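You operate a simulated robot arm through the tools that you are given. There is no shell and no other tool. Be economical: measure what you need, move in short steps, check, and stop when the job is done.

You run a simulated robot arm. Do the job below in one go: nothing can be reset, and whatever is moved stays where it is left.

TASK
Plug the disc player into strip socket two, switch it on and run its tray out.
Fine: the power strip is off while the plug goes in, and on again after.
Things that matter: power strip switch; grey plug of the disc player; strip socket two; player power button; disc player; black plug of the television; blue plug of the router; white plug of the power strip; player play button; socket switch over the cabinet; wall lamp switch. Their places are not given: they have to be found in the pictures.

It is judged by the outcome, as a careful person would: the job done as asked, and still so three seconds after it is handed in. It fails if anything else is knocked over, pushed out of place, dropped, spilled or broken.

THE ROBOT
A 6-joint arm with a two-finger parallel gripper, fixed in place. Base frame: the origin is at the foot of the arm, x ahead of it, y to its left, z up. Readings come in m, degrees, newtons and seconds.
Its first joint turns from -166.0 to 166.0 degrees. Payload 4.1 kg.
Tool frame: the origin (TCP) lies between the finger pads and is the grasp point; the fingertips stand 0.023 m ahead of it; z points along the fingers, y is the line along which they close. The gripper opens to 0.094 m. The fingers are 0.038 m wide and 0.01 m thick; the gripper's body (0.054 by 0.096 m) begins 0.039 m behind the TCP.
Orientation is that of the tool frame in the base frame, as [roll, pitch, yaw] about the fixed x, y, z axes, in that order (R = Rz(yaw) Ry(pitch) Rx(roll)). With the fingers straight down and closing along the base's y, the tool's x points along the base's -x, its y along +y and its z along -z.

THE INTERFACE
- The arm moves only by the tool step_arm. Its argument "motion" is a list of rows, each an object (a shift or turn left out is 0, a gripper value left out holds the last) with "dp": the shift along the tool's x, y, z in m, a list of three; "rotation": the turn, a rotation vector about the tool's x, y, z in degrees, a list of three; "hand": the opening, from 0 (shut) to 1 (fully open). In form: [{"dp": [tx, ty, tz], "rotation": [ax, ay, az], "hand": hand}, ...]. A call has 1 to 8 rows; each row shifts and turns the commanded pose from where the row before left it, along the tool's axes as they then stand. Rows are played at 5 a second. More than 0.05 m and 8.6 degrees between two rows, or a gripper value outside its range, and nothing of the call is played. A pose out of reach is approached as far as the arm can. The call stops where the force on the tool passes 50 N (or 10 N more than at its start, if that is more) or the arm is blocked; 0.2 s more then pass. Each finger travels about 0.045 m/s and halts on what it meets, pressing with about 38 N; the grip force reading is that of the motor and also rises with nothing between the fingers. The clock runs only during rows and for 0.2 s after the last one: add rows that do not move to give the fingers time. It gives the time, the measured TCP pose, the force on the tool (base axes), the opening and the grip force at its end, in the units of the frame above (readings bear some noise), and new pictures: "show" is both (left out), scene, wrist or none.
- Cameras (640 x 400 px; columns grow to the right, rows downward): "scene" is fixed at [0.0622, 0.6537, 1.3728]; the picture's right is [-0.52, -0.86, 0.00], its down [-0.62, 0.38, -0.69] and it looks along [0.59, -0.35, -0.73] (base axes); focal length 344 px, centre (320, 200). "wrist" rides on the gripper at [-0.039, 0, -0.044] in the tool frame; the picture's right is [0.00, -1.00, 0.00], its down [0.97, 0.00, -0.24] and it looks along [0.24, 0.00, 0.97] (tool axes); focal length 218 px, centre (320, 200).
- move_column(by): slides the trunk up (or, below 0, down) by that many m; the arm rides with it, the base frame stays. It gives what a move gives, with no picture.
- pixel_to_xyz(camera, pixels): for up to 12 pixels [column, row] of the newest picture of that camera ("zoom" is the newest enlarged one), the place [x, y, z] in the base frame of the surface seen there, good to about 0.003 m, but the place of the scene camera against the robot may be out by one fixed shift of up to 0.018 m in any direction. It takes no simulated time.
- close_up(camera, box): a new picture of the part [left, top, right, bottom] of that camera's present view, enlarged. It takes no simulated time.
- finish_job(): hands the job in; it is judged then, once.

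Work in short steps. Measure before you move; look again where a grasp or a placing could have gone wrong, and mend it. You have 80 turns and 120 pictures in all, those below and enlarged ones among them. Open the gripper and draw the arm clear of the work before you hand the job in, unless the task says otherwise; then end with one line.

The tools are called after "Call:" as a command line: name --argument value ..., lists and objects as JSON in quotes. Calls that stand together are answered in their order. step_arm: Moves the arm, as the interface text tells. Its arguments: {"type":"object","properties":{"motion":{"type":"array","items":{"type":"object","properties":{"dp":{"type":"array","items":{"type":"number"}},"rotation":{"type":"array","items":{"type":"number"}},"hand":{"type":"number"}}}},"show":{"type":"string","enum":["both","scene","wrist","none"]}},"required":["motion"]} The other tools are called the same way: move_column (by) slides the trunk up or down; pixel_to_xyz (camera, pixels) gives the place of the surface under pixels of a picture; close_up (camera, box) takes an enlarged picture of a part of a camera's view; finish_job () hands the job in.

At the start:

```text
t: 0.0
tool_pos: [0.3436, 0.3567, 0.9748]
ee_rot: [180.0, 0.0, -179.9]
force: [0.0, -0.4, -0.4]
grip_width: 0.0939
grasp_force: 0.1
trunk travel left (down, up): [-0.425, 0.165]
```

scene: 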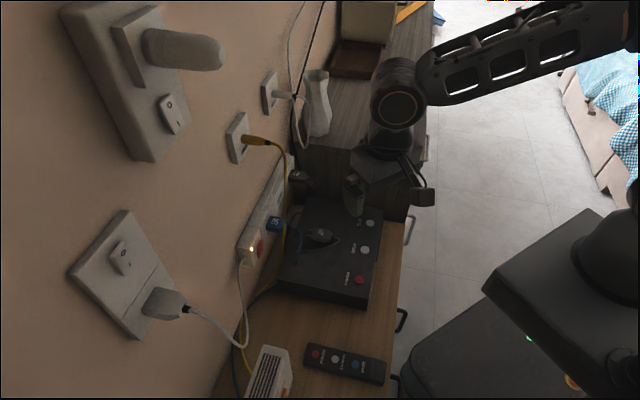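
wrist: 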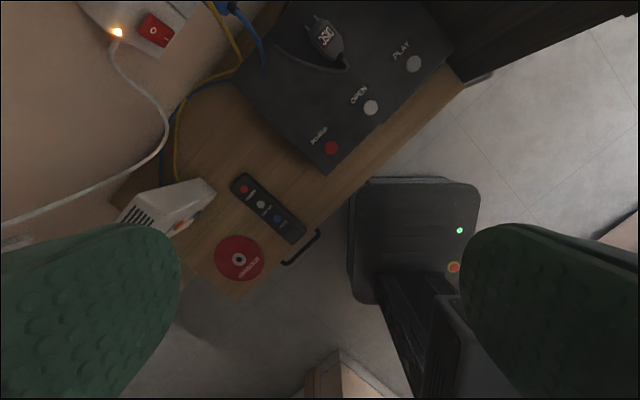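

The pictures show the player near (330,250) in the scene, with the strip on the wall near (260,220). I'll enlarge both views to find the parts.

Call:
close_up --camera "scene" --box '[220, 150, 400, 310]'

Call:
close_up --camera "wrist" --box '[80, 0, 480, 250]'

```text
2.50 times, centred on (310, 230) of scene
```

zoom: 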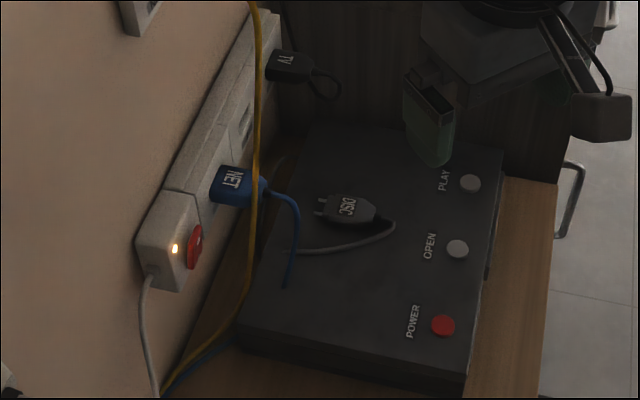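

```text
1.60 times, centred on (280, 125) of wrist
```

zoom: 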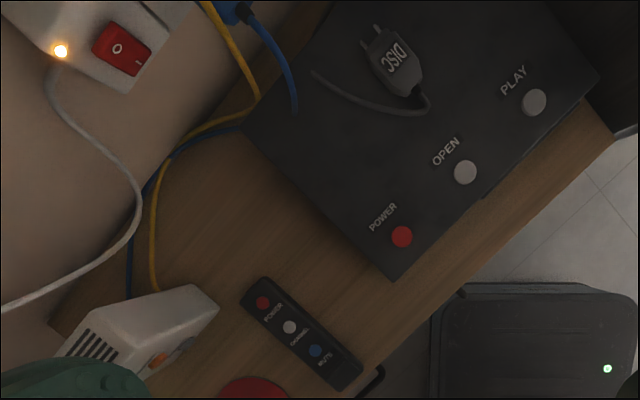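

I'll measure the main parts in both cameras, which also shows the shift between them.

Call:
pixel_to_xyz --camera "scene" --pixels '[[359, 280], [365, 249.6], [370, 223.6], [322, 234], [310, 232], [260, 248], [274, 224], [298, 176], [278, 202], [252, 244], [268, 213], [284, 209]]'

Call:
pixel_to_xyz --camera "wrist" --pixels '[[331, 148], [371, 107], [413, 63], [326, 37], [312, 18], [345, 66], [153, 30], [117, 32], [326, 172], [228, 6], [228, 84], [180, 100]]'

Call:
close_up --camera "scene" --box '[230, 160, 330, 260]'

```text
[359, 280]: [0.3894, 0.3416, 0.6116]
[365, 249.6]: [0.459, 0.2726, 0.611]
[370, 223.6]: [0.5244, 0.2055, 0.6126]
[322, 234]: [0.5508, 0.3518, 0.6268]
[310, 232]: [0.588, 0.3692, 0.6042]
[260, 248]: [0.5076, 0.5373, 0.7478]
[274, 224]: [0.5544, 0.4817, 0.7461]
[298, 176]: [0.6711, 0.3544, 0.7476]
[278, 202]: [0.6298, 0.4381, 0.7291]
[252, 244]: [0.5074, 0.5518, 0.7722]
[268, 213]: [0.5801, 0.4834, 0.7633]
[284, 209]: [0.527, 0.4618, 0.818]
```

```text
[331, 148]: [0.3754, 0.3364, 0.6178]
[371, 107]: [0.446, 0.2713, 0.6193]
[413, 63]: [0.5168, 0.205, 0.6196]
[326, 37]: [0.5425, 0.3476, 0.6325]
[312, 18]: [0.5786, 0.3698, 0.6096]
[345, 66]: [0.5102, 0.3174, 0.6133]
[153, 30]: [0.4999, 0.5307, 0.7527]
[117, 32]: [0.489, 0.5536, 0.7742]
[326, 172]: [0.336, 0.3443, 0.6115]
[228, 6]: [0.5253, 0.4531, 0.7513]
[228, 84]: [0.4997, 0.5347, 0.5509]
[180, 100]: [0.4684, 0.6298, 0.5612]
```

```text
4.00 times, centred on (280, 210) of scene
```

zoom: 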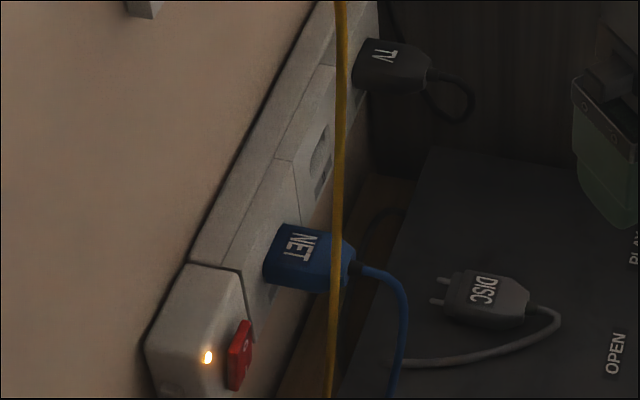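

NET is in socket one and TV is at the far end, so the empty socket in the middle at about (280,200) is socket two. The lit strip switch is at (260,248), and the wall runs at about 45° to the base. I'll turn the tool to face the wall and tilt it for a better wrist view.

Call:
step_arm --motion '[{"rotation": [0, 0, -7.5], "hand": 1}, {"rotation": [0, 0, -7.5]}, {"rotation": [0, 0, -7.5]}, {"rotation": [0, 0, -7.5]}, {"rotation": [0, 0, -7.5]}, {"rotation": [0, 0, -7.5]}]' --show "none"

Call:
step_arm --motion '[{"rotation": [0, -7.5, 0]}, {"rotation": [0, -7.5, 0]}, {"rotation": [0, -7.5, 0]}, {"rotation": [0, -7.5, 0]}, {"rotation": [0, -7.5, 0]}, {"rotation": [0, -7.5, 0]}, {}]' --show "both"

```text
t: 1.4
tool_pos: [0.345, 0.3579, 0.9755]
ee_rot: [-180.0, -0.1, -134.8]
force: [-0.7, 0.0, -0.4]
grip_width: 0.0942
grasp_force: 0.1
trunk travel left (down, up): [-0.425, 0.165]
```

```text
t: 3.0
tool_pos: [0.3457, 0.3574, 0.9755]
ee_rot: [-179.5, 43.1, -135.0]
force: [-0.1, 0.4, 0.1]
grip_width: 0.0941
grasp_force: 0.0
trunk travel left (down, up): [-0.425, 0.165]
```

scene: 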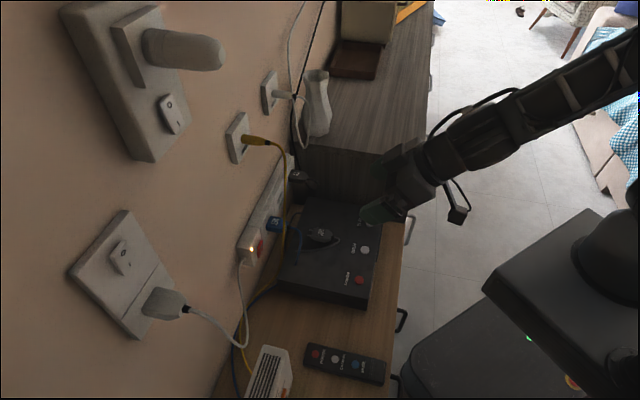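
wrist: 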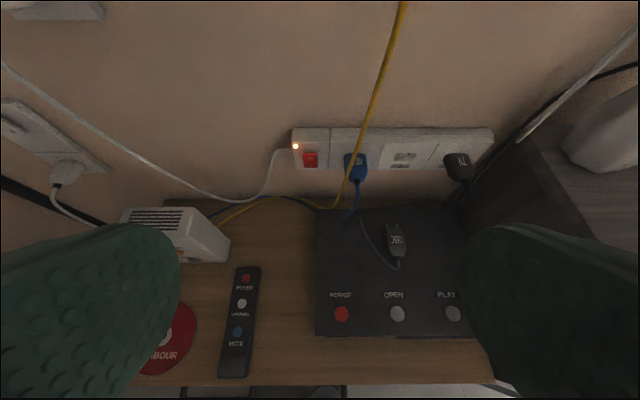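

Good view: the strip is at (295–490,130–170), the empty socket at (400,157), and the plug at (396,240) with its prongs towards the wall. I'll enlarge this view and measure it.

Call:
close_up --camera "wrist" --box '[280, 110, 500, 270]'

Call:
pixel_to_xyz --camera "wrist" --pixels '[[310, 155], [310, 164], [335, 165], [460, 140], [342, 313], [397, 313], [453, 313], [396, 240], [200, 100], [560, 60], [400, 70], [368, 110]]'

```text
2.50 times, centred on (390, 190) of wrist
```

zoom: 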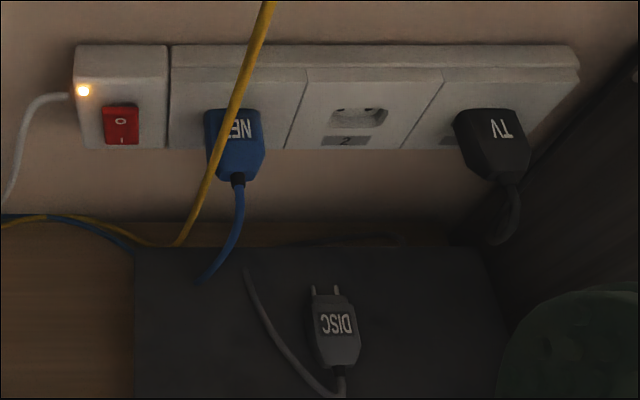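

```text
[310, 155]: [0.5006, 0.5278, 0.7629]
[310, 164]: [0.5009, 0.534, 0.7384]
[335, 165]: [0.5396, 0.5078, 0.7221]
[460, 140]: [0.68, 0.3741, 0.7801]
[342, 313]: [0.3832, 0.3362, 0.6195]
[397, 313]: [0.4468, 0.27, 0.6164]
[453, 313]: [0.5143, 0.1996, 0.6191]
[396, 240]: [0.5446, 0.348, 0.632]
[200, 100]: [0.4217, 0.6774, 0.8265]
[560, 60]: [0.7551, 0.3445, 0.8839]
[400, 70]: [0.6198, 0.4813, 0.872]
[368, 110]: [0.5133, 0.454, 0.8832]
```

The socket is labelled 2. I'll measure the fine points in this enlarged picture.

Call:
pixel_to_xyz --camera "zoom" --pixels '[[358, 117], [310, 120], [410, 120], [345, 141], [315, 288], [335, 288], [310, 305], [352, 305], [318, 365], [356, 362], [340, 372], [330, 300]]'

Call:
pixel_to_xyz --camera "zoom" --pixels '[[122, 112], [122, 122], [122, 138], [150, 130], [90, 130], [222, 170], [255, 170], [237, 178], [240, 110], [250, 55], [270, 3], [185, 235]]'

Call:
close_up --camera "wrist" --box '[370, 130, 440, 175]'

```text
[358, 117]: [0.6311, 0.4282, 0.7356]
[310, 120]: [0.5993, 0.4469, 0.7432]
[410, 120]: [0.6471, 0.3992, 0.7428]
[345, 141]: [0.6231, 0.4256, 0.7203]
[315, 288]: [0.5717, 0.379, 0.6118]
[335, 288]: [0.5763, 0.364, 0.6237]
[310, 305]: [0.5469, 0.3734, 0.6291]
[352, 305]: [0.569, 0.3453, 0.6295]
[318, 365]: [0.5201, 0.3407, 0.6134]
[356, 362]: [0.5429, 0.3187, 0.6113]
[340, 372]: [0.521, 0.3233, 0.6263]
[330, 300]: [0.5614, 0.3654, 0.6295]
```

```text
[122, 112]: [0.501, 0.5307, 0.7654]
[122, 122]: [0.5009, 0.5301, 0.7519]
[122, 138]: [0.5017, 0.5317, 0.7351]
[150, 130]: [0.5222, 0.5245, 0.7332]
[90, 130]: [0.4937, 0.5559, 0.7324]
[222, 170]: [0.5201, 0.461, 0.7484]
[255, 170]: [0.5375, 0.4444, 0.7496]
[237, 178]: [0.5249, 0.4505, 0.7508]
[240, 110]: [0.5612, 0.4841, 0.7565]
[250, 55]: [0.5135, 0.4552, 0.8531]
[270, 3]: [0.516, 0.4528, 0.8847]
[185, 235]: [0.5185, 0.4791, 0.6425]
```

```text
8.89 times, centred on (405, 152) of wrist
```

zoom: 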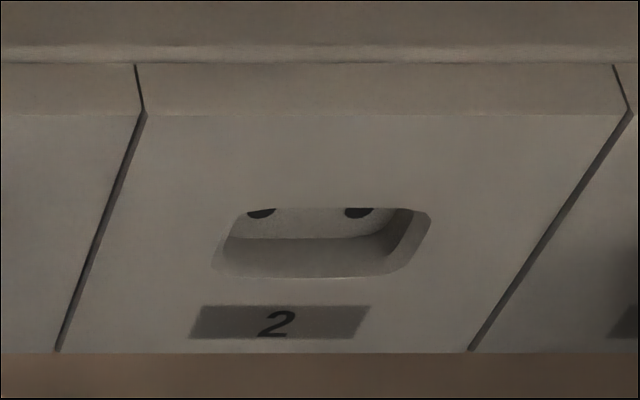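

Socket two is a recess with two holes at (262,212) and (358,212) of this picture. I'll measure its rim, floor and holes, and the face of the tile.

Call:
pixel_to_xyz --camera "zoom" --pixels '[[260, 213], [358, 212], [310, 228], [310, 260], [213, 265], [415, 262], [428, 220], [238, 212], [330, 203], [300, 283], [330, 140], [280, 322]]'

Call:
pixel_to_xyz --camera "zoom" --pixels '[[60, 130], [60, 340], [500, 130], [450, 340], [200, 240], [470, 240], [120, 90], [580, 90], [120, 20], [580, 20]]'

```text
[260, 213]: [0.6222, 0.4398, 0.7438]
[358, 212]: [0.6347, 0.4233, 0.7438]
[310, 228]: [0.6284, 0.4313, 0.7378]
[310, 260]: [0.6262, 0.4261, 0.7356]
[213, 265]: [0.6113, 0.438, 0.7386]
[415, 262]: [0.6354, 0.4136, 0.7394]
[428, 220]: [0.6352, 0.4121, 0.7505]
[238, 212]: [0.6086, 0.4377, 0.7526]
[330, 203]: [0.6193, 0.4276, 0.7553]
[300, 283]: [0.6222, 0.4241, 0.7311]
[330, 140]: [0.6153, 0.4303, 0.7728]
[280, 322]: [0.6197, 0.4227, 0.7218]
```

```text
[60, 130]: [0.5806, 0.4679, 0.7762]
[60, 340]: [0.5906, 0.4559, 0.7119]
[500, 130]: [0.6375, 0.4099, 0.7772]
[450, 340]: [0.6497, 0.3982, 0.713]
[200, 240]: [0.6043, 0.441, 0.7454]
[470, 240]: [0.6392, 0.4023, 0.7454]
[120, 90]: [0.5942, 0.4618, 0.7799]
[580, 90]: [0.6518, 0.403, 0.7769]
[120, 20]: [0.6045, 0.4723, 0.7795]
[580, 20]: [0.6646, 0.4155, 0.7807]
```

The wall normal is n = (0.707, 0.707) and t runs along the wall. The strip face is at n≈0.741. The rocker is at t≈-0.021, z 0.735–0.765, with its top (O) half standing out, so the strip is on. The plug (t≈0.138) already lines up with socket two. I'll shut the fingers and move in front of the O half.

Call:
step_arm --motion '[{"dp": [0.008, 0.0024, 0.0348], "hand": 0}, {"dp": [0.008, 0.0024, 0.0348]}, {"dp": [0.008, 0.0024, 0.0348]}, {"dp": [0.008, 0.0024, 0.0348]}, {"dp": [0.008, 0.0024, 0.0348]}, {"dp": [0.008, 0.0023, 0.0348]}, {"dp": [0.008, 0.0022, 0.0348]}, {}]'

```text
t: 4.8
tool_pos: [0.4228, 0.4556, 0.7719]
ee_rot: [180.0, 45.1, -135.1]
force: [0.6, 0.1, 0.5]
grip_width: 0.0001
grasp_force: 37.9
out of reach, approached as far as the arm can: row 1
trunk travel left (down, up): [-0.425, 0.165]
```

scene: 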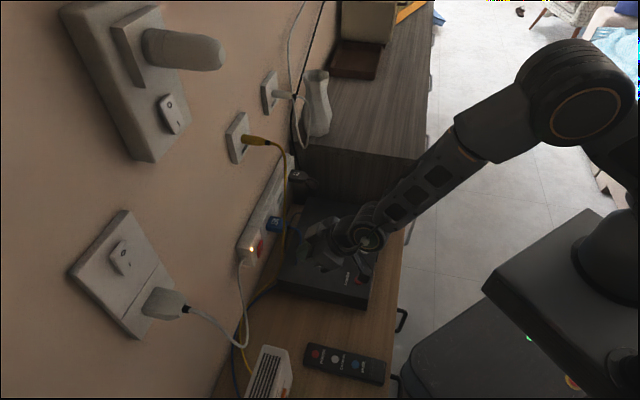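
wrist: 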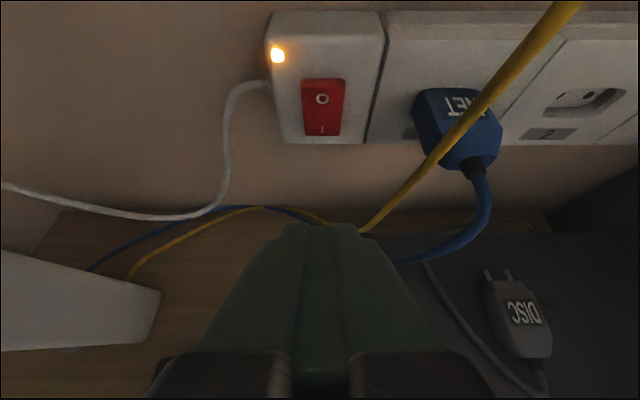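

The measured pose is n=0.621, t=-0.023, z=0.772 at 45°. I'll re-measure the rocker and the neighbouring socket from this closer view.

Call:
pixel_to_xyz --camera "wrist" --pixels '[[322, 84], [322, 99], [322, 115], [322, 130], [306, 100], [341, 100], [350, 60], [570, 96], [592, 93], [560, 108], [490, 95], [440, 150]]'

Call:
close_up --camera "wrist" --box '[260, 10, 400, 150]'

```text
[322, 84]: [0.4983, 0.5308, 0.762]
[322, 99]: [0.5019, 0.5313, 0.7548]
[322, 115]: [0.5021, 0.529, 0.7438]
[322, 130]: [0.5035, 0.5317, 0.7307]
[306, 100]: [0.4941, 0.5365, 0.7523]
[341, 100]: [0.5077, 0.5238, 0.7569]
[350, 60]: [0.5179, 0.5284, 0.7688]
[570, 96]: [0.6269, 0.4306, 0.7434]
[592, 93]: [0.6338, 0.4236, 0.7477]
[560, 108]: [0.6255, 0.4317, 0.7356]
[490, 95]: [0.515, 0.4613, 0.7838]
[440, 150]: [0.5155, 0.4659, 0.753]
```

```text
2.86 times, centred on (330, 80) of wrist
```

zoom: 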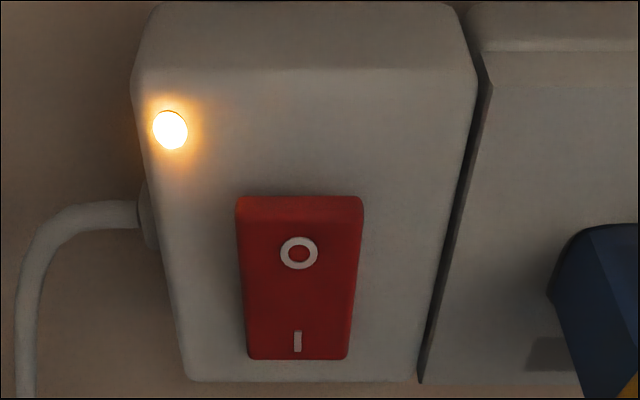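

The rocker's O is at z≈0.755, with the top edge at 0.764. I'll bring the fingertip corner to z≈0.758, just short of it.

Call:
step_arm --motion '[{"dp": [-0.0137, 0, 0.0189]}, {"dp": [-0.0137, 0, 0.0189]}, {"dp": [-0.0136, 0, 0.0188]}, {}]'

```text
t: 5.8
tool_pos: [0.4732, 0.506, 0.7608]
ee_rot: [-180.0, 45.0, -134.9]
force: [-0.6, 0.8, -0.3]
grip_width: 0.0003
grasp_force: 37.6
trunk travel left (down, up): [-0.425, 0.165]
```

scene: 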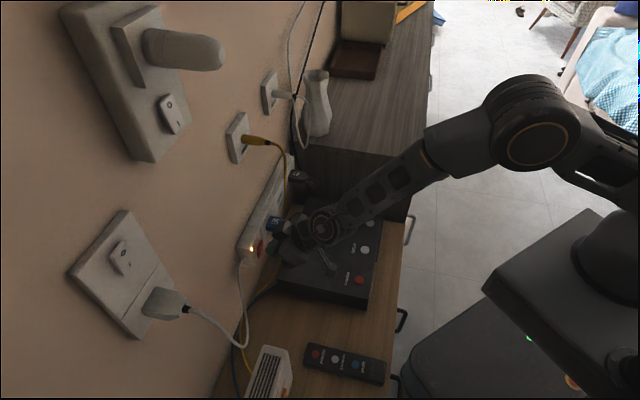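
wrist: 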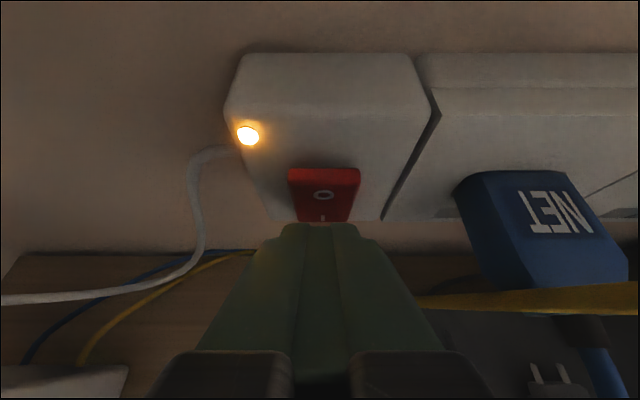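

The fingertip is at (320,225) just in front of the O half. I'll press along the wall normal in small steps.

Call:
step_arm --motion '[{"dp": [-0.0021, 0, 0.0021]}, {"dp": [-0.0021, 0, 0.0021]}, {"dp": [-0.0021, 0, 0.0021]}, {"dp": [-0.0021, 0, 0.0021]}]'

```text
t: 6.8
tool_pos: [0.4799, 0.5127, 0.7627]
ee_rot: [179.9, 44.9, -135.0]
force: [-14.7, -14.5, 4.2]
grip_width: 0.0
grasp_force: 37.8
trunk travel left (down, up): [-0.425, 0.165]
```

scene: 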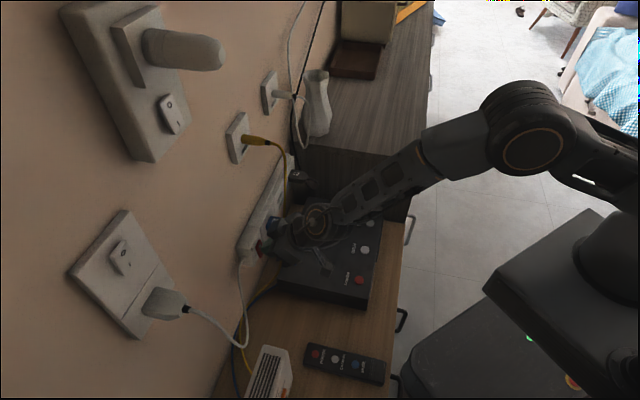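
wrist: 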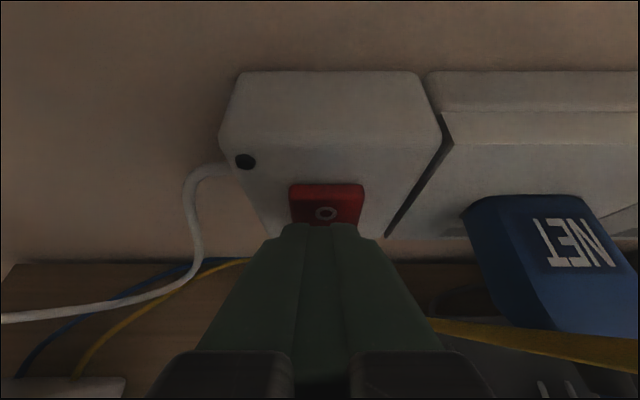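

The light is out, so the strip is off. I'll back off along -n, rise, then slide over to the plug with the hand opening.

Call:
step_arm --motion '[{"dp": [0.0247, 0, -0.0247]}, {"dp": [0.0247, 0, -0.0247]}, {"dp": [0.025, 0, -0.025]}, {"dp": [0, 0, -0.04]}, {"dp": [0, 0, 0]}]' --show "none"

Call:
step_arm --motion '[{"dp": [0, -0.04, 0], "hand": 0.7}, {"dp": [0, -0.04, 0]}, {"dp": [0, -0.04, 0]}, {"dp": [0, -0.04, 0]}, {}]'

```text
t: 8.0
tool_pos: [0.3861, 0.4192, 0.7912]
ee_rot: [-180.0, 45.1, -135.0]
force: [-0.1, 0.2, 0.2]
grip_width: 0.0001
grasp_force: 37.6
trunk travel left (down, up): [-0.425, 0.165]
```

```text
t: 9.2
tool_pos: [0.4008, 0.4079, 0.7901]
ee_rot: [-179.4, 44.9, -134.9]
force: [-0.9, -0.5, 0.2]
grip_width: 0.066
grasp_force: 0.1
out of reach, approached as far as the arm can: row 1, 2, 3, 4
trunk travel left (down, up): [-0.425, 0.165]
```

scene: 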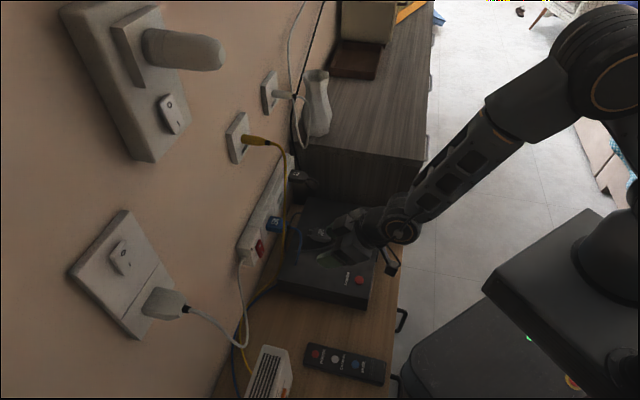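
wrist: 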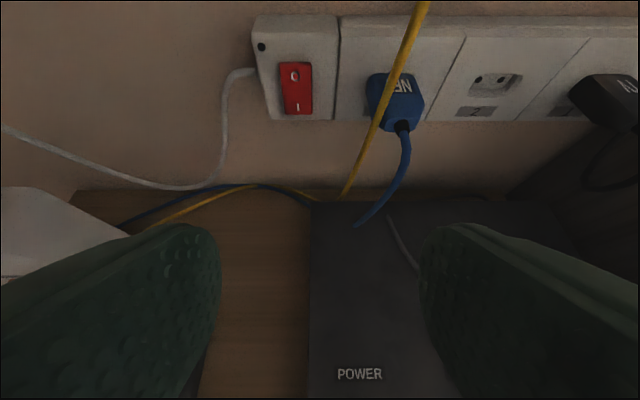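

The sideways move was clipped at n=0.572, t≈-0.005, probably too close in for this tilt. I'll go further out first, then sideways.

Call:
step_arm --motion '[{"dp": [-0.03, 0, 0.03]}, {"dp": [0, -0.03, 0]}, {"dp": [0, -0.03, 0]}, {"dp": [0, -0.03, 0]}, {"dp": [0, 0, 0]}]' --show "scene"

```text
t: 10.4
tool_pos: [0.4411, 0.4073, 0.7809]
ee_rot: [-175.8, 41.0, -134.6]
force: [0.5, 1.1, 0.3]
grip_width: 0.0659
grasp_force: 0.0
out of reach, approached as far as the arm can: row 2, 3, 4
trunk travel left (down, up): [-0.425, 0.165]
```

scene: 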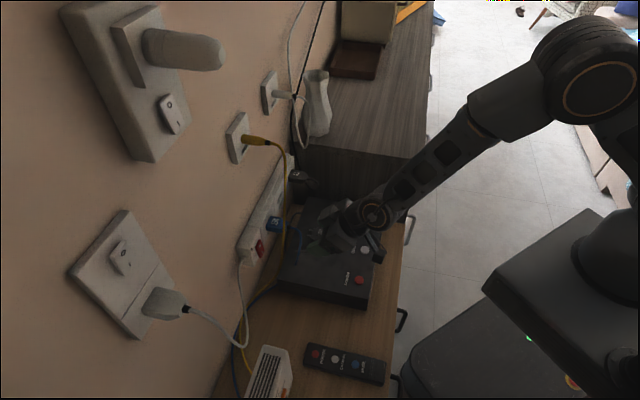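

The gripper now lines up with the forearm, which looks like a wrist singularity, so sideways moves fail. Lowering the trunk will flatten the forearm and bend the wrist away from that.

Call:
move_column --by -0.09

Call:
step_arm --motion '[{"dp": [-0.03, 0, -0.03]}, {"dp": [-0.03, 0, -0.03]}, {"rotation": [-4.2, -4, 0.4]}, {}]' --show "scene"

```text
t: 11.7
tool_pos: [0.4402, 0.4097, 0.6918]
ee_rot: [-175.9, 41.0, -134.5]
force: [0.3, -0.4, 0.3]
grip_width: 0.0661
grasp_force: 0.2
trunk travel left (down, up): [-0.335, 0.255]
```

```text
t: 12.7
tool_pos: [0.4437, 0.4142, 0.7785]
ee_rot: [-176.8, 43.0, -134.7]
force: [0.2, 0.5, 0.3]
grip_width: 0.0658
grasp_force: 0.1
out of reach, approached as far as the arm can: row 3
trunk travel left (down, up): [-0.335, 0.255]
```

scene: 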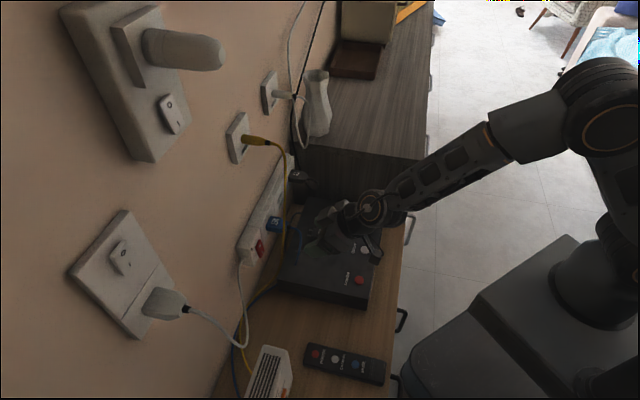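

It's still partly clipped, so I'll lower the trunk again, lift back up, and try a steeper tool (about 30° of tilt).

Call:
move_column --by -0.09

Call:
step_arm --motion '[{"dp": [-0.03, 0, -0.03]}, {"dp": [-0.03, 0, -0.03]}, {"rotation": [-3.2, 6, 0]}, {"rotation": [0, 7, 0]}, {"dp": [0, -0.03, 0]}, {"dp": [0, -0.03, 0]}, {}]' --show "scene"

```text
t: 13.9
tool_pos: [0.4446, 0.4132, 0.6885]
ee_rot: [-176.8, 43.1, -134.5]
force: [0.0, 1.2, 0.6]
grip_width: 0.0658
grasp_force: 0.1
trunk travel left (down, up): [-0.245, 0.345]
```

```text
t: 15.5
tool_pos: [0.488, 0.3754, 0.773]
ee_rot: [179.8, 30.1, -134.8]
force: [-0.2, 0.3, -0.1]
grip_width: 0.0659
grasp_force: 0.1
trunk travel left (down, up): [-0.245, 0.345]
```

scene: 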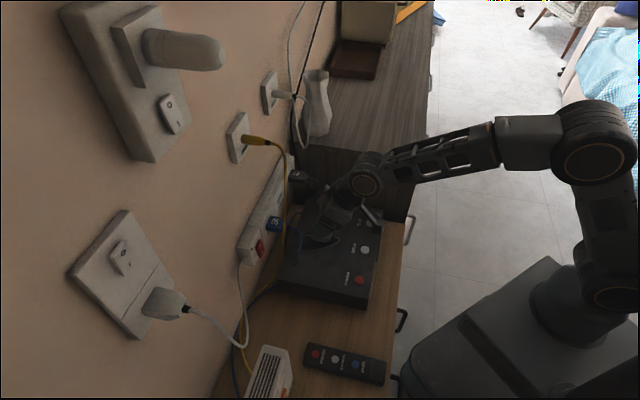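

No clipping now. I'll go to the plug's t (0.138), then test the reach near the socket with an empty hand.

Call:
step_arm --motion '[{"dp": [0, -0.0295, 0]}, {"dp": [0, -0.029, 0]}, {"dp": [-0.0325, 0, 0.0188]}, {"dp": [-0.0325, 0, 0.0188]}, {}]'

```text
t: 16.7
tool_pos: [0.5826, 0.3889, 0.7723]
ee_rot: [179.8, 30.0, -134.8]
force: [-0.1, -0.8, 0.3]
grip_width: 0.0657
grasp_force: 0.0
trunk travel left (down, up): [-0.245, 0.345]
```

scene: 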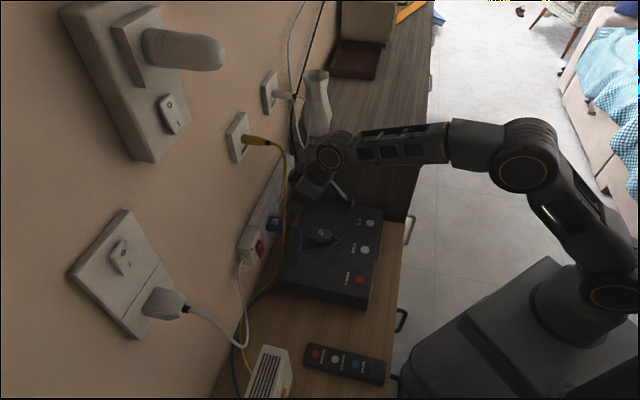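
wrist: 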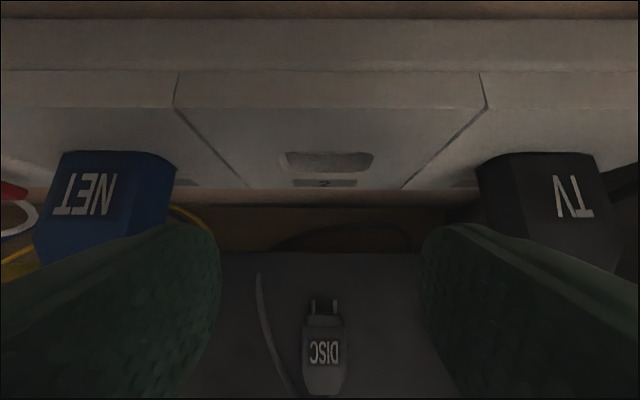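

It reaches the socket area, and this view shows socket and plug nearly in line. I'll measure both precisely here.

Call:
close_up --camera "wrist" --box '[220, 130, 420, 255]'

Call:
close_up --camera "wrist" --box '[240, 280, 400, 400]'

Call:
pixel_to_xyz --camera "wrist" --pixels '[[313, 302], [333, 302], [304, 325], [343, 325], [304, 360], [345, 360], [308, 380], [340, 390], [285, 158], [374, 158], [300, 385], [270, 340]]'

```text
3.20 times, centred on (320, 192) of wrist
```

zoom: 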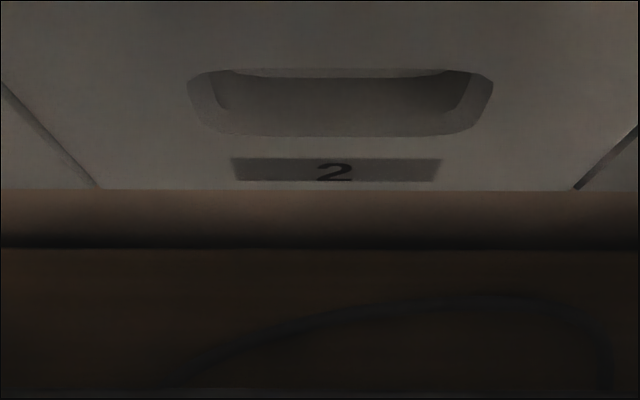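

```text
3.33 times, centred on (320, 340) of wrist
```

zoom: 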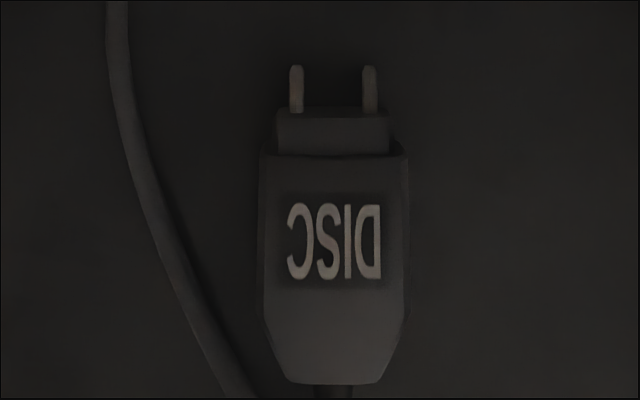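

```text
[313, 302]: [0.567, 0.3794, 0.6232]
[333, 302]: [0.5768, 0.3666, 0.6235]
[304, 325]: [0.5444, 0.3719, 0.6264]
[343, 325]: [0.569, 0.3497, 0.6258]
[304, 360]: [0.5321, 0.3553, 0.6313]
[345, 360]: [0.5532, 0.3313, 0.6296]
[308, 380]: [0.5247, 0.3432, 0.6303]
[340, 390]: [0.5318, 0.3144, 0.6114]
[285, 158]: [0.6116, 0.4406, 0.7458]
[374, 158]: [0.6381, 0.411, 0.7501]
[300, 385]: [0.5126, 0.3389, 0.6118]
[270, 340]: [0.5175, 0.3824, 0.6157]
```

Measured in one camera, the plug's parallel sides span n 0.617–0.649 at t≈0.140 with its top at 0.630. The socket centre is at t≈0.1395, and the two axes are parallel. The cord lies about 12 mm left of the body, so I'll keep the tips about 4–5 mm above the player to pass over it.

Call:
step_arm --motion '[{"dp": [0.043, -0.0016, 0.0054], "hand": 0.58}, {"dp": [0.043, -0.0016, 0.0054]}, {"dp": [0.015, 0, 0.026]}, {"dp": [0.015, 0, 0.026]}, {}, {}]'

```text
t: 18.1
tool_pos: [0.5345, 0.338, 0.661]
ee_rot: [179.9, 29.9, -134.8]
force: [-0.5, 0.4, -0.4]
grip_width: 0.0543
grasp_force: 0.1
trunk travel left (down, up): [-0.245, 0.345]
```

scene: 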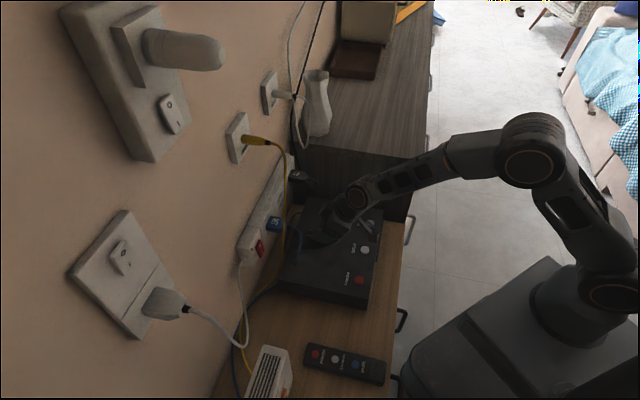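
wrist: 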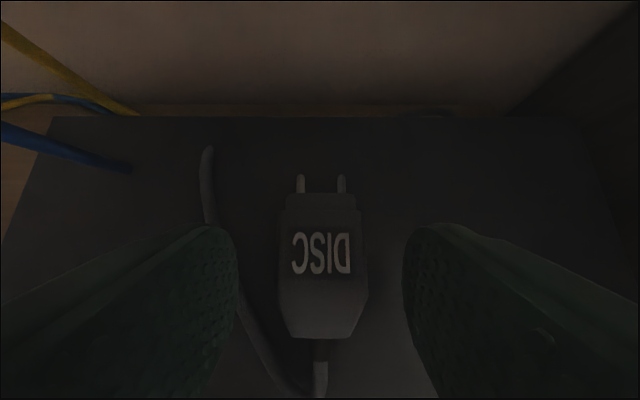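

The plug sits centred between the fingers at n=0.617, t=0.139. I'll go down 15 mm and close.

Call:
step_arm --motion '[{"dp": [0.0038, -0.0005, 0.0065]}, {"dp": [0.0037, -0.0005, 0.0065]}, {}, {"hand": 0}, {}, {}, {}]'

```text
t: 19.7
tool_pos: [0.5354, 0.3363, 0.6459]
ee_rot: [179.8, 30.1, -134.8]
force: [-0.7, -0.1, 0.4]
grip_width: 0.0359
grasp_force: 38.2
trunk travel left (down, up): [-0.245, 0.345]
```

scene: 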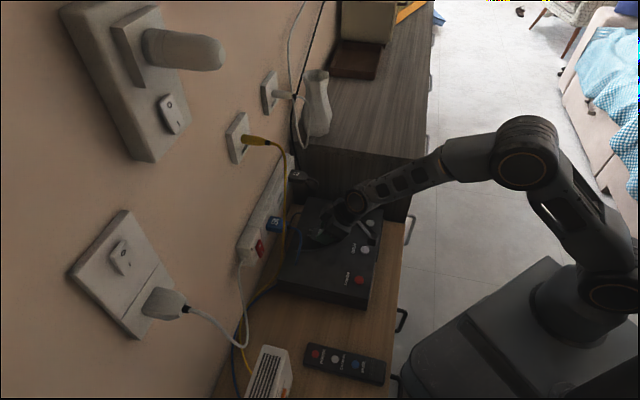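
wrist: 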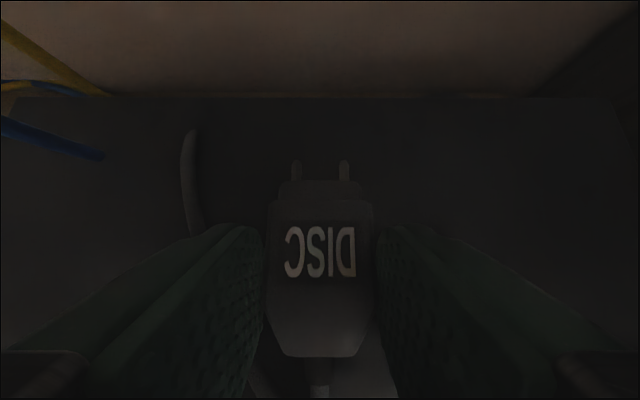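

The plug is gripped at 36 mm width. I'll lift it straight up to about socket height, staying back from the strip.

Call:
step_arm --motion '[{"dp": [-0.01, 0, -0.0173]}, {"dp": [-0.0175, 0, -0.0303]}, {"dp": [-0.0175, 0, -0.0303]}, {"dp": [-0.017, 0, -0.0295]}, {}]'

```text
t: 20.9
tool_pos: [0.5351, 0.3361, 0.7716]
ee_rot: [179.8, 30.0, -134.8]
force: [0.7, -0.1, 0.1]
grip_width: 0.0356
grasp_force: 38.4
trunk travel left (down, up): [-0.245, 0.345]
```

scene: 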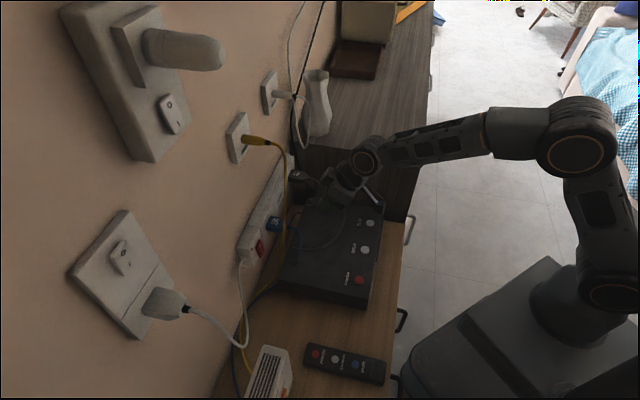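
wrist: 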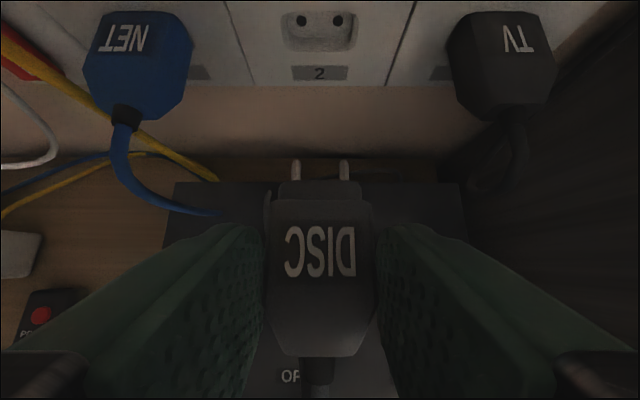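

Both holes are now fully visible at (300,20) and (338,20), with the prongs at (297,170) and (343,170). I'll measure the height difference between them.

Call:
close_up --camera "wrist" --box '[260, 0, 380, 75]'

Call:
pixel_to_xyz --camera "wrist" --pixels '[[300, 20], [338, 20], [319, 28], [319, 20], [297, 168], [343, 168], [297, 176], [343, 176], [319, 47], [319, 12], [319, 210], [319, 188]]'

```text
5.33 times, centred on (320, 38) of wrist
```

zoom: 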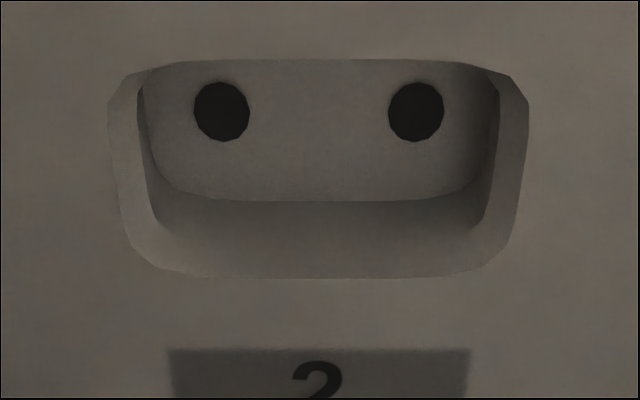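

```text
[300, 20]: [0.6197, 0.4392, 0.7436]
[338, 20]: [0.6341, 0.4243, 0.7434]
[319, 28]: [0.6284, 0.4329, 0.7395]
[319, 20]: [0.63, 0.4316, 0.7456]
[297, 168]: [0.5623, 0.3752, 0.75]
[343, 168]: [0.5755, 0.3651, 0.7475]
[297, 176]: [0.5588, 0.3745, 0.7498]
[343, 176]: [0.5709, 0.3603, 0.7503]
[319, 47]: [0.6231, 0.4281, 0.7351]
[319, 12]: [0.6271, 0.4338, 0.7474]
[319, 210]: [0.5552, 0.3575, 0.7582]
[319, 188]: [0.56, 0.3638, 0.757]
```

The holes are at z≈0.7435 and the prong centres at ≈0.7475, so I need to drop 4 mm. They already line up along t. I'll advance until the tips are just short of the face and check again.

Call:
step_arm --motion '[{"dp": [-0.0167, 0, 0.0111]}, {"dp": [-0.0167, 0, 0.0111]}, {"dp": [-0.0166, 0, 0.0112]}, {}]' --show "wrist"

Call:
close_up --camera "wrist" --box '[240, 90, 400, 200]'

```text
t: 21.9
tool_pos: [0.5772, 0.3795, 0.7667]
ee_rot: [179.9, 30.0, -134.8]
force: [0.4, -0.4, 0.1]
grip_width: 0.0358
grasp_force: 38.2
trunk travel left (down, up): [-0.245, 0.345]
```

wrist: 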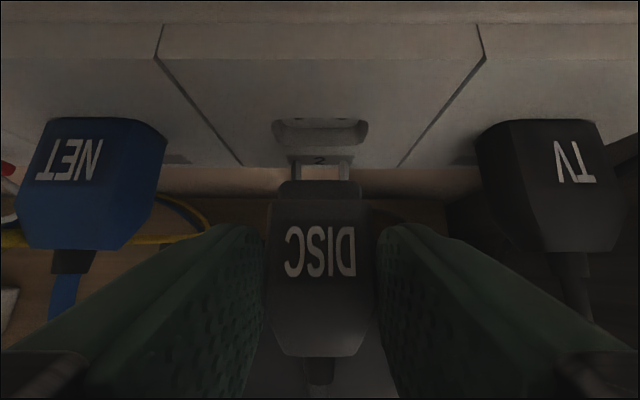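

```text
3.64 times, centred on (320, 145) of wrist
```

zoom: 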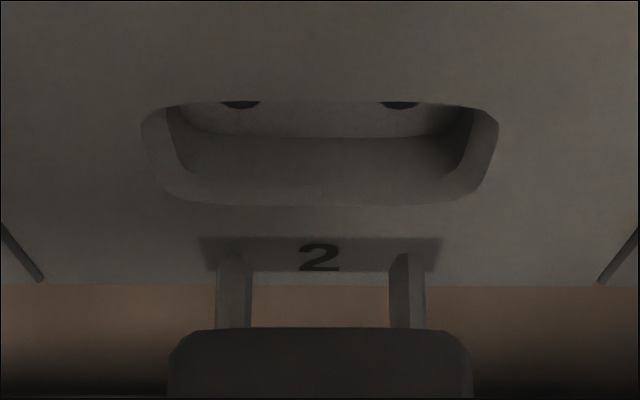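

The tips are centred left to right on the holes. I'll check the height once more from here.

Call:
pixel_to_xyz --camera "zoom" --pixels '[[240, 104], [400, 104], [240, 270], [400, 270], [235, 300], [405, 300], [320, 340], [320, 130], [320, 98], [320, 206], [320, 370]]'

```text
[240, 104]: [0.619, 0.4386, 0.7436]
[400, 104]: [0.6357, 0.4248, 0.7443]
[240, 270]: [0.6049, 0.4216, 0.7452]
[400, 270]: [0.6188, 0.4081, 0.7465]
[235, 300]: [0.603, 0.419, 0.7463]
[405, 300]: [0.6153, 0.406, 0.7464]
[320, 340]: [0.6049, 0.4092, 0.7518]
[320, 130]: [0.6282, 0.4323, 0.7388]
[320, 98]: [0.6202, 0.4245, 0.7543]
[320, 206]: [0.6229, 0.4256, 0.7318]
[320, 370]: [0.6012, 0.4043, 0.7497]
```

The prong centres are at z≈0.744 and the holes at 0.744–0.745, so they match. I'll push along n in 4 mm steps, watching the force.

Call:
step_arm --motion '[{"dp": [-0.00346, 0, 0.002]}, {"dp": [-0.00346, 0, 0.002]}, {"dp": [-0.00346, 0, 0.002]}, {"dp": [-0.00346, 0, 0.002]}, {"dp": [-0.00346, 0, 0.002]}, {"dp": [-0.00346, 0, 0.002]}]' --show "wrist"

```text
t: 23.3
tool_pos: [0.5943, 0.3959, 0.7651]
ee_rot: [179.8, 30.1, -134.9]
force: [-0.2, 0.4, -1.3]
grip_width: 0.0357
grasp_force: 37.9
trunk travel left (down, up): [-0.245, 0.345]
```

wrist: 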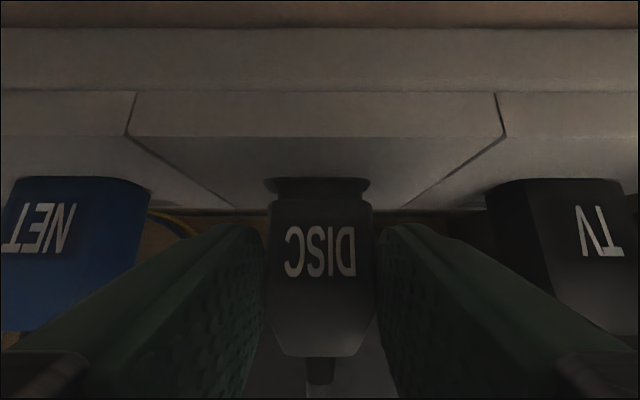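

No resistance so far, and the nose is entering the recess at (318,185). I'll keep pushing in smaller steps until it seats.

Call:
step_arm --motion '[{"dp": [-0.0026, 0, 0.0015]}, {"dp": [-0.0026, 0, 0.0015]}, {"dp": [-0.0026, 0, 0.0015]}]' --show "wrist"

Call:
close_up --camera "wrist" --box '[240, 140, 400, 240]'

```text
t: 24.1
tool_pos: [0.5985, 0.4022, 0.7676]
ee_rot: [179.8, 30.1, -134.8]
force: [-17.9, -8.1, 7.7]
grip_width: 0.0357
grasp_force: 38.2
trunk travel left (down, up): [-0.245, 0.345]
```

wrist: 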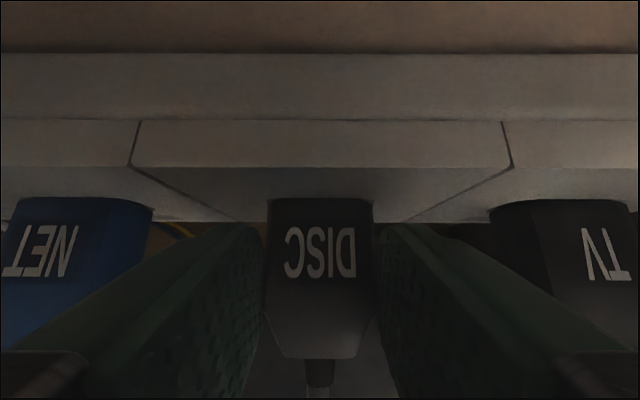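

```text
4.00 times, centred on (320, 190) of wrist
```

zoom: 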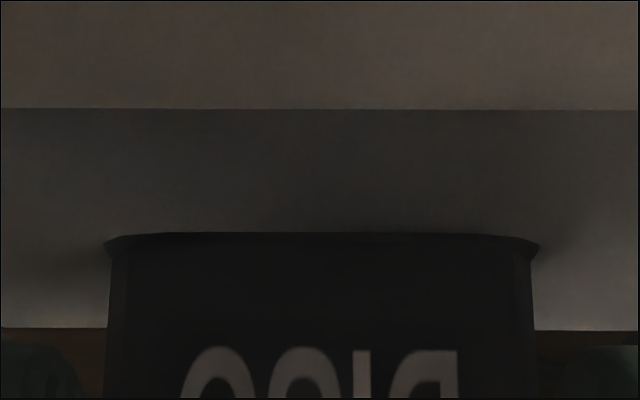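

The body front (row 198) is now flush with the face, as NET and TV are, and the force has risen to about 20 N. One more small push will make sure it's seated.

Call:
step_arm --motion '[{"dp": [-0.0017, 0, 0.001]}, {"dp": [-0.0017, 0, 0.001]}, {}]' --show "wrist"

```text
t: 24.9
tool_pos: [0.6008, 0.4044, 0.7667]
ee_rot: [179.8, 29.8, -134.7]
force: [-32.3, -17.9, 5.8]
grip_width: 0.0356
grasp_force: 38.2
trunk travel left (down, up): [-0.245, 0.345]
```

wrist: 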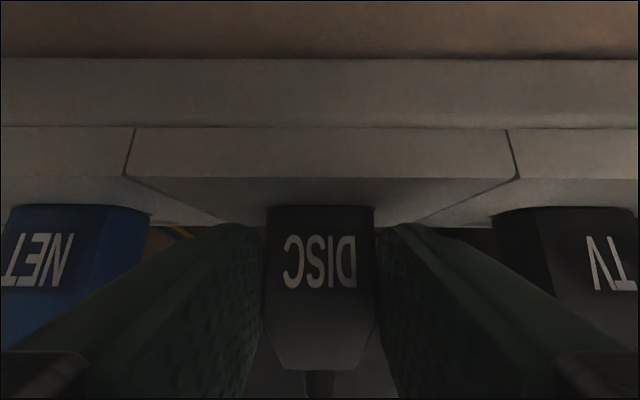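

Force is 37 N and the plug is flush. I'll ease off 1.5 mm, open, and draw straight back.

Call:
step_arm --motion '[{"dp": [0.0013, 0, -0.0008]}, {"hand": 0.62}, {}, {}, {"dp": [0.026, 0, -0.015]}, {"dp": [0.026, 0, -0.015]}, {"dp": [0.026, 0, -0.015]}, {}]'

Call:
close_up --camera "wrist" --box '[200, 0, 440, 150]'

```text
t: 26.7
tool_pos: [0.5377, 0.3379, 0.7672]
ee_rot: [179.8, 30.1, -134.8]
force: [0.3, 0.3, 0.4]
grip_width: 0.0582
grasp_force: 0.0
trunk travel left (down, up): [-0.245, 0.345]
```

scene: 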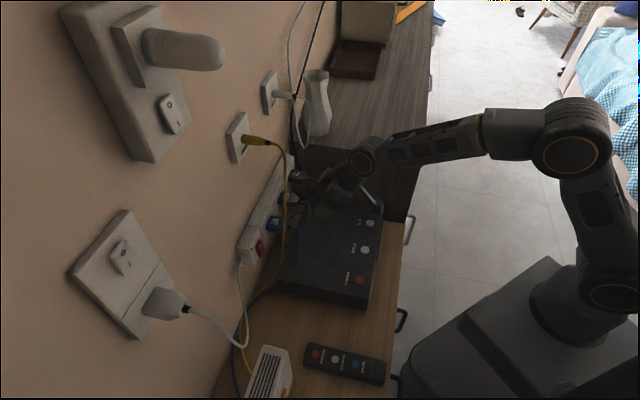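
wrist: 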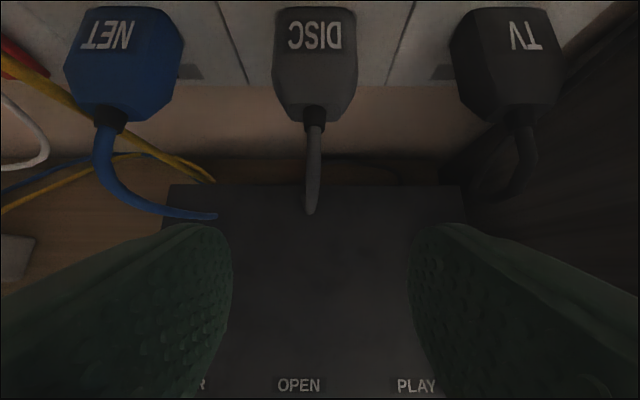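

```text
2.67 times, centred on (320, 75) of wrist
```

zoom: 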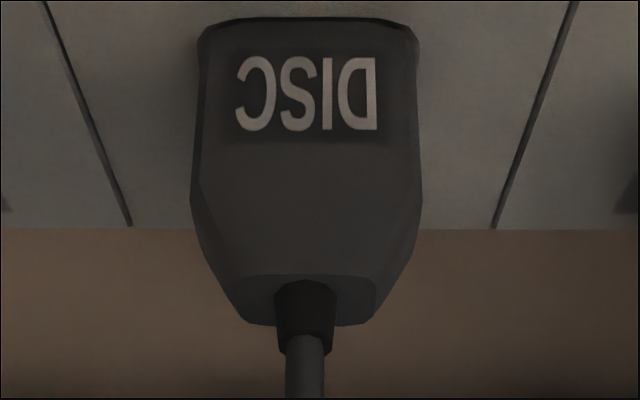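

The plug is seated like its neighbours. Now to switch the strip back on: back up, close the hand, and slide across to the rocker (t≈-0.023).

Call:
step_arm --motion '[{"dp": [0.0095, 0, -0.0436], "hand": 0}, {"dp": [0, 0.041, 0]}, {"dp": [0, 0.041, 0]}, {"dp": [0, 0.041, 0]}, {"dp": [0, 0.041, 0]}, {}]'

```text
t: 28.1
tool_pos: [0.4002, 0.4376, 0.7992]
ee_rot: [179.8, 30.1, -134.8]
force: [-0.4, 0.1, -0.6]
grip_width: 0.0
grasp_force: 37.8
trunk travel left (down, up): [-0.245, 0.345]
```

scene: 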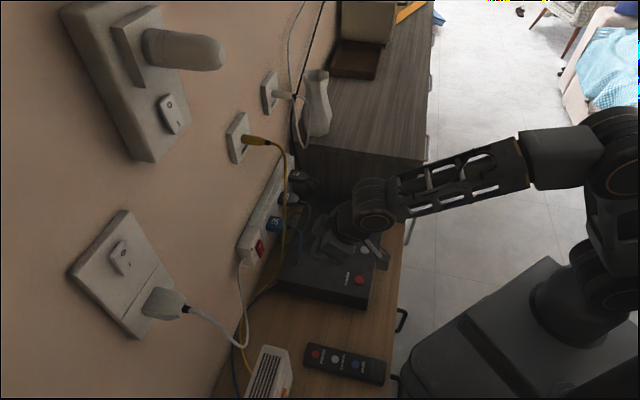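
wrist: 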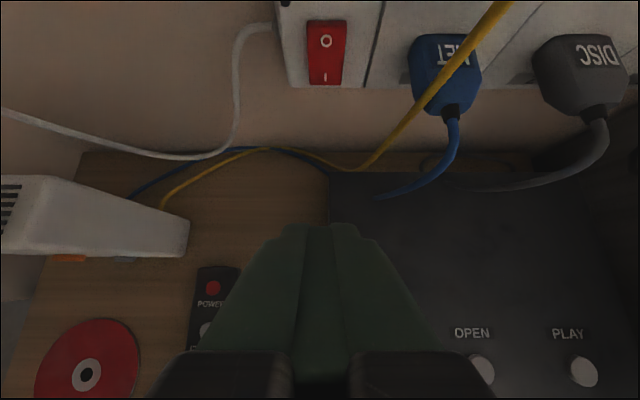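

The rocker is at (325,52) with the I end low. I'll measure it as it stands now.

Call:
pixel_to_xyz --camera "wrist" --pixels '[[326, 24], [326, 40], [326, 60], [326, 76], [326, 82], [312, 60], [341, 60], [380, 160], [420, 110], [490, 20]]'

```text
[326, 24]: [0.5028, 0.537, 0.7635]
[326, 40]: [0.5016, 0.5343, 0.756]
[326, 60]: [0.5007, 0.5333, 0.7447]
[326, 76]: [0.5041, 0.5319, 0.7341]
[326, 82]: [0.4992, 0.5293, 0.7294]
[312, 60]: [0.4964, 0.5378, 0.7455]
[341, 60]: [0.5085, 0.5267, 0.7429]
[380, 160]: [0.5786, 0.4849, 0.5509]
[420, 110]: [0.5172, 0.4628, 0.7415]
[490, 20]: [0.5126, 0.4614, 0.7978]
```

The I half is at z≈0.735 and n≈0.730. I'll move to just in front of it with the fingertip corner at z≈0.737.

Call:
step_arm --motion '[{"dp": [-0.0197, -0.0008, 0.0312]}, {"dp": [-0.0197, -0.0008, 0.0312]}, {"dp": [-0.0197, -0.0008, 0.0312]}, {}]'

```text
t: 29.1
tool_pos: [0.4703, 0.5009, 0.7475]
ee_rot: [179.8, 30.1, -134.8]
force: [-0.1, -0.5, -0.2]
grip_width: 0.0001
grasp_force: 38.0
trunk travel left (down, up): [-0.245, 0.345]
```

scene: 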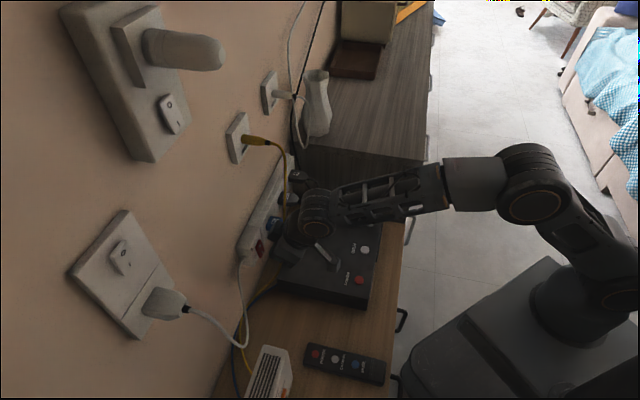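
wrist: 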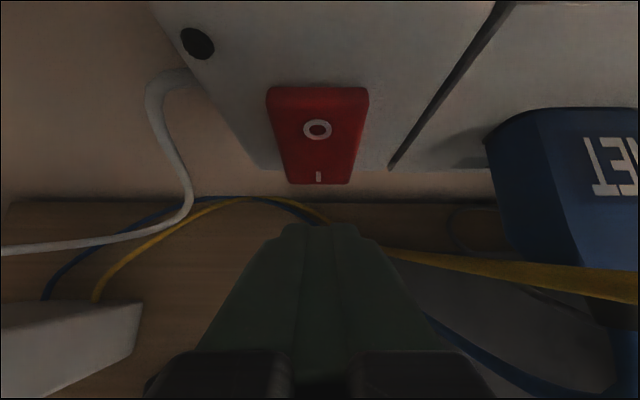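

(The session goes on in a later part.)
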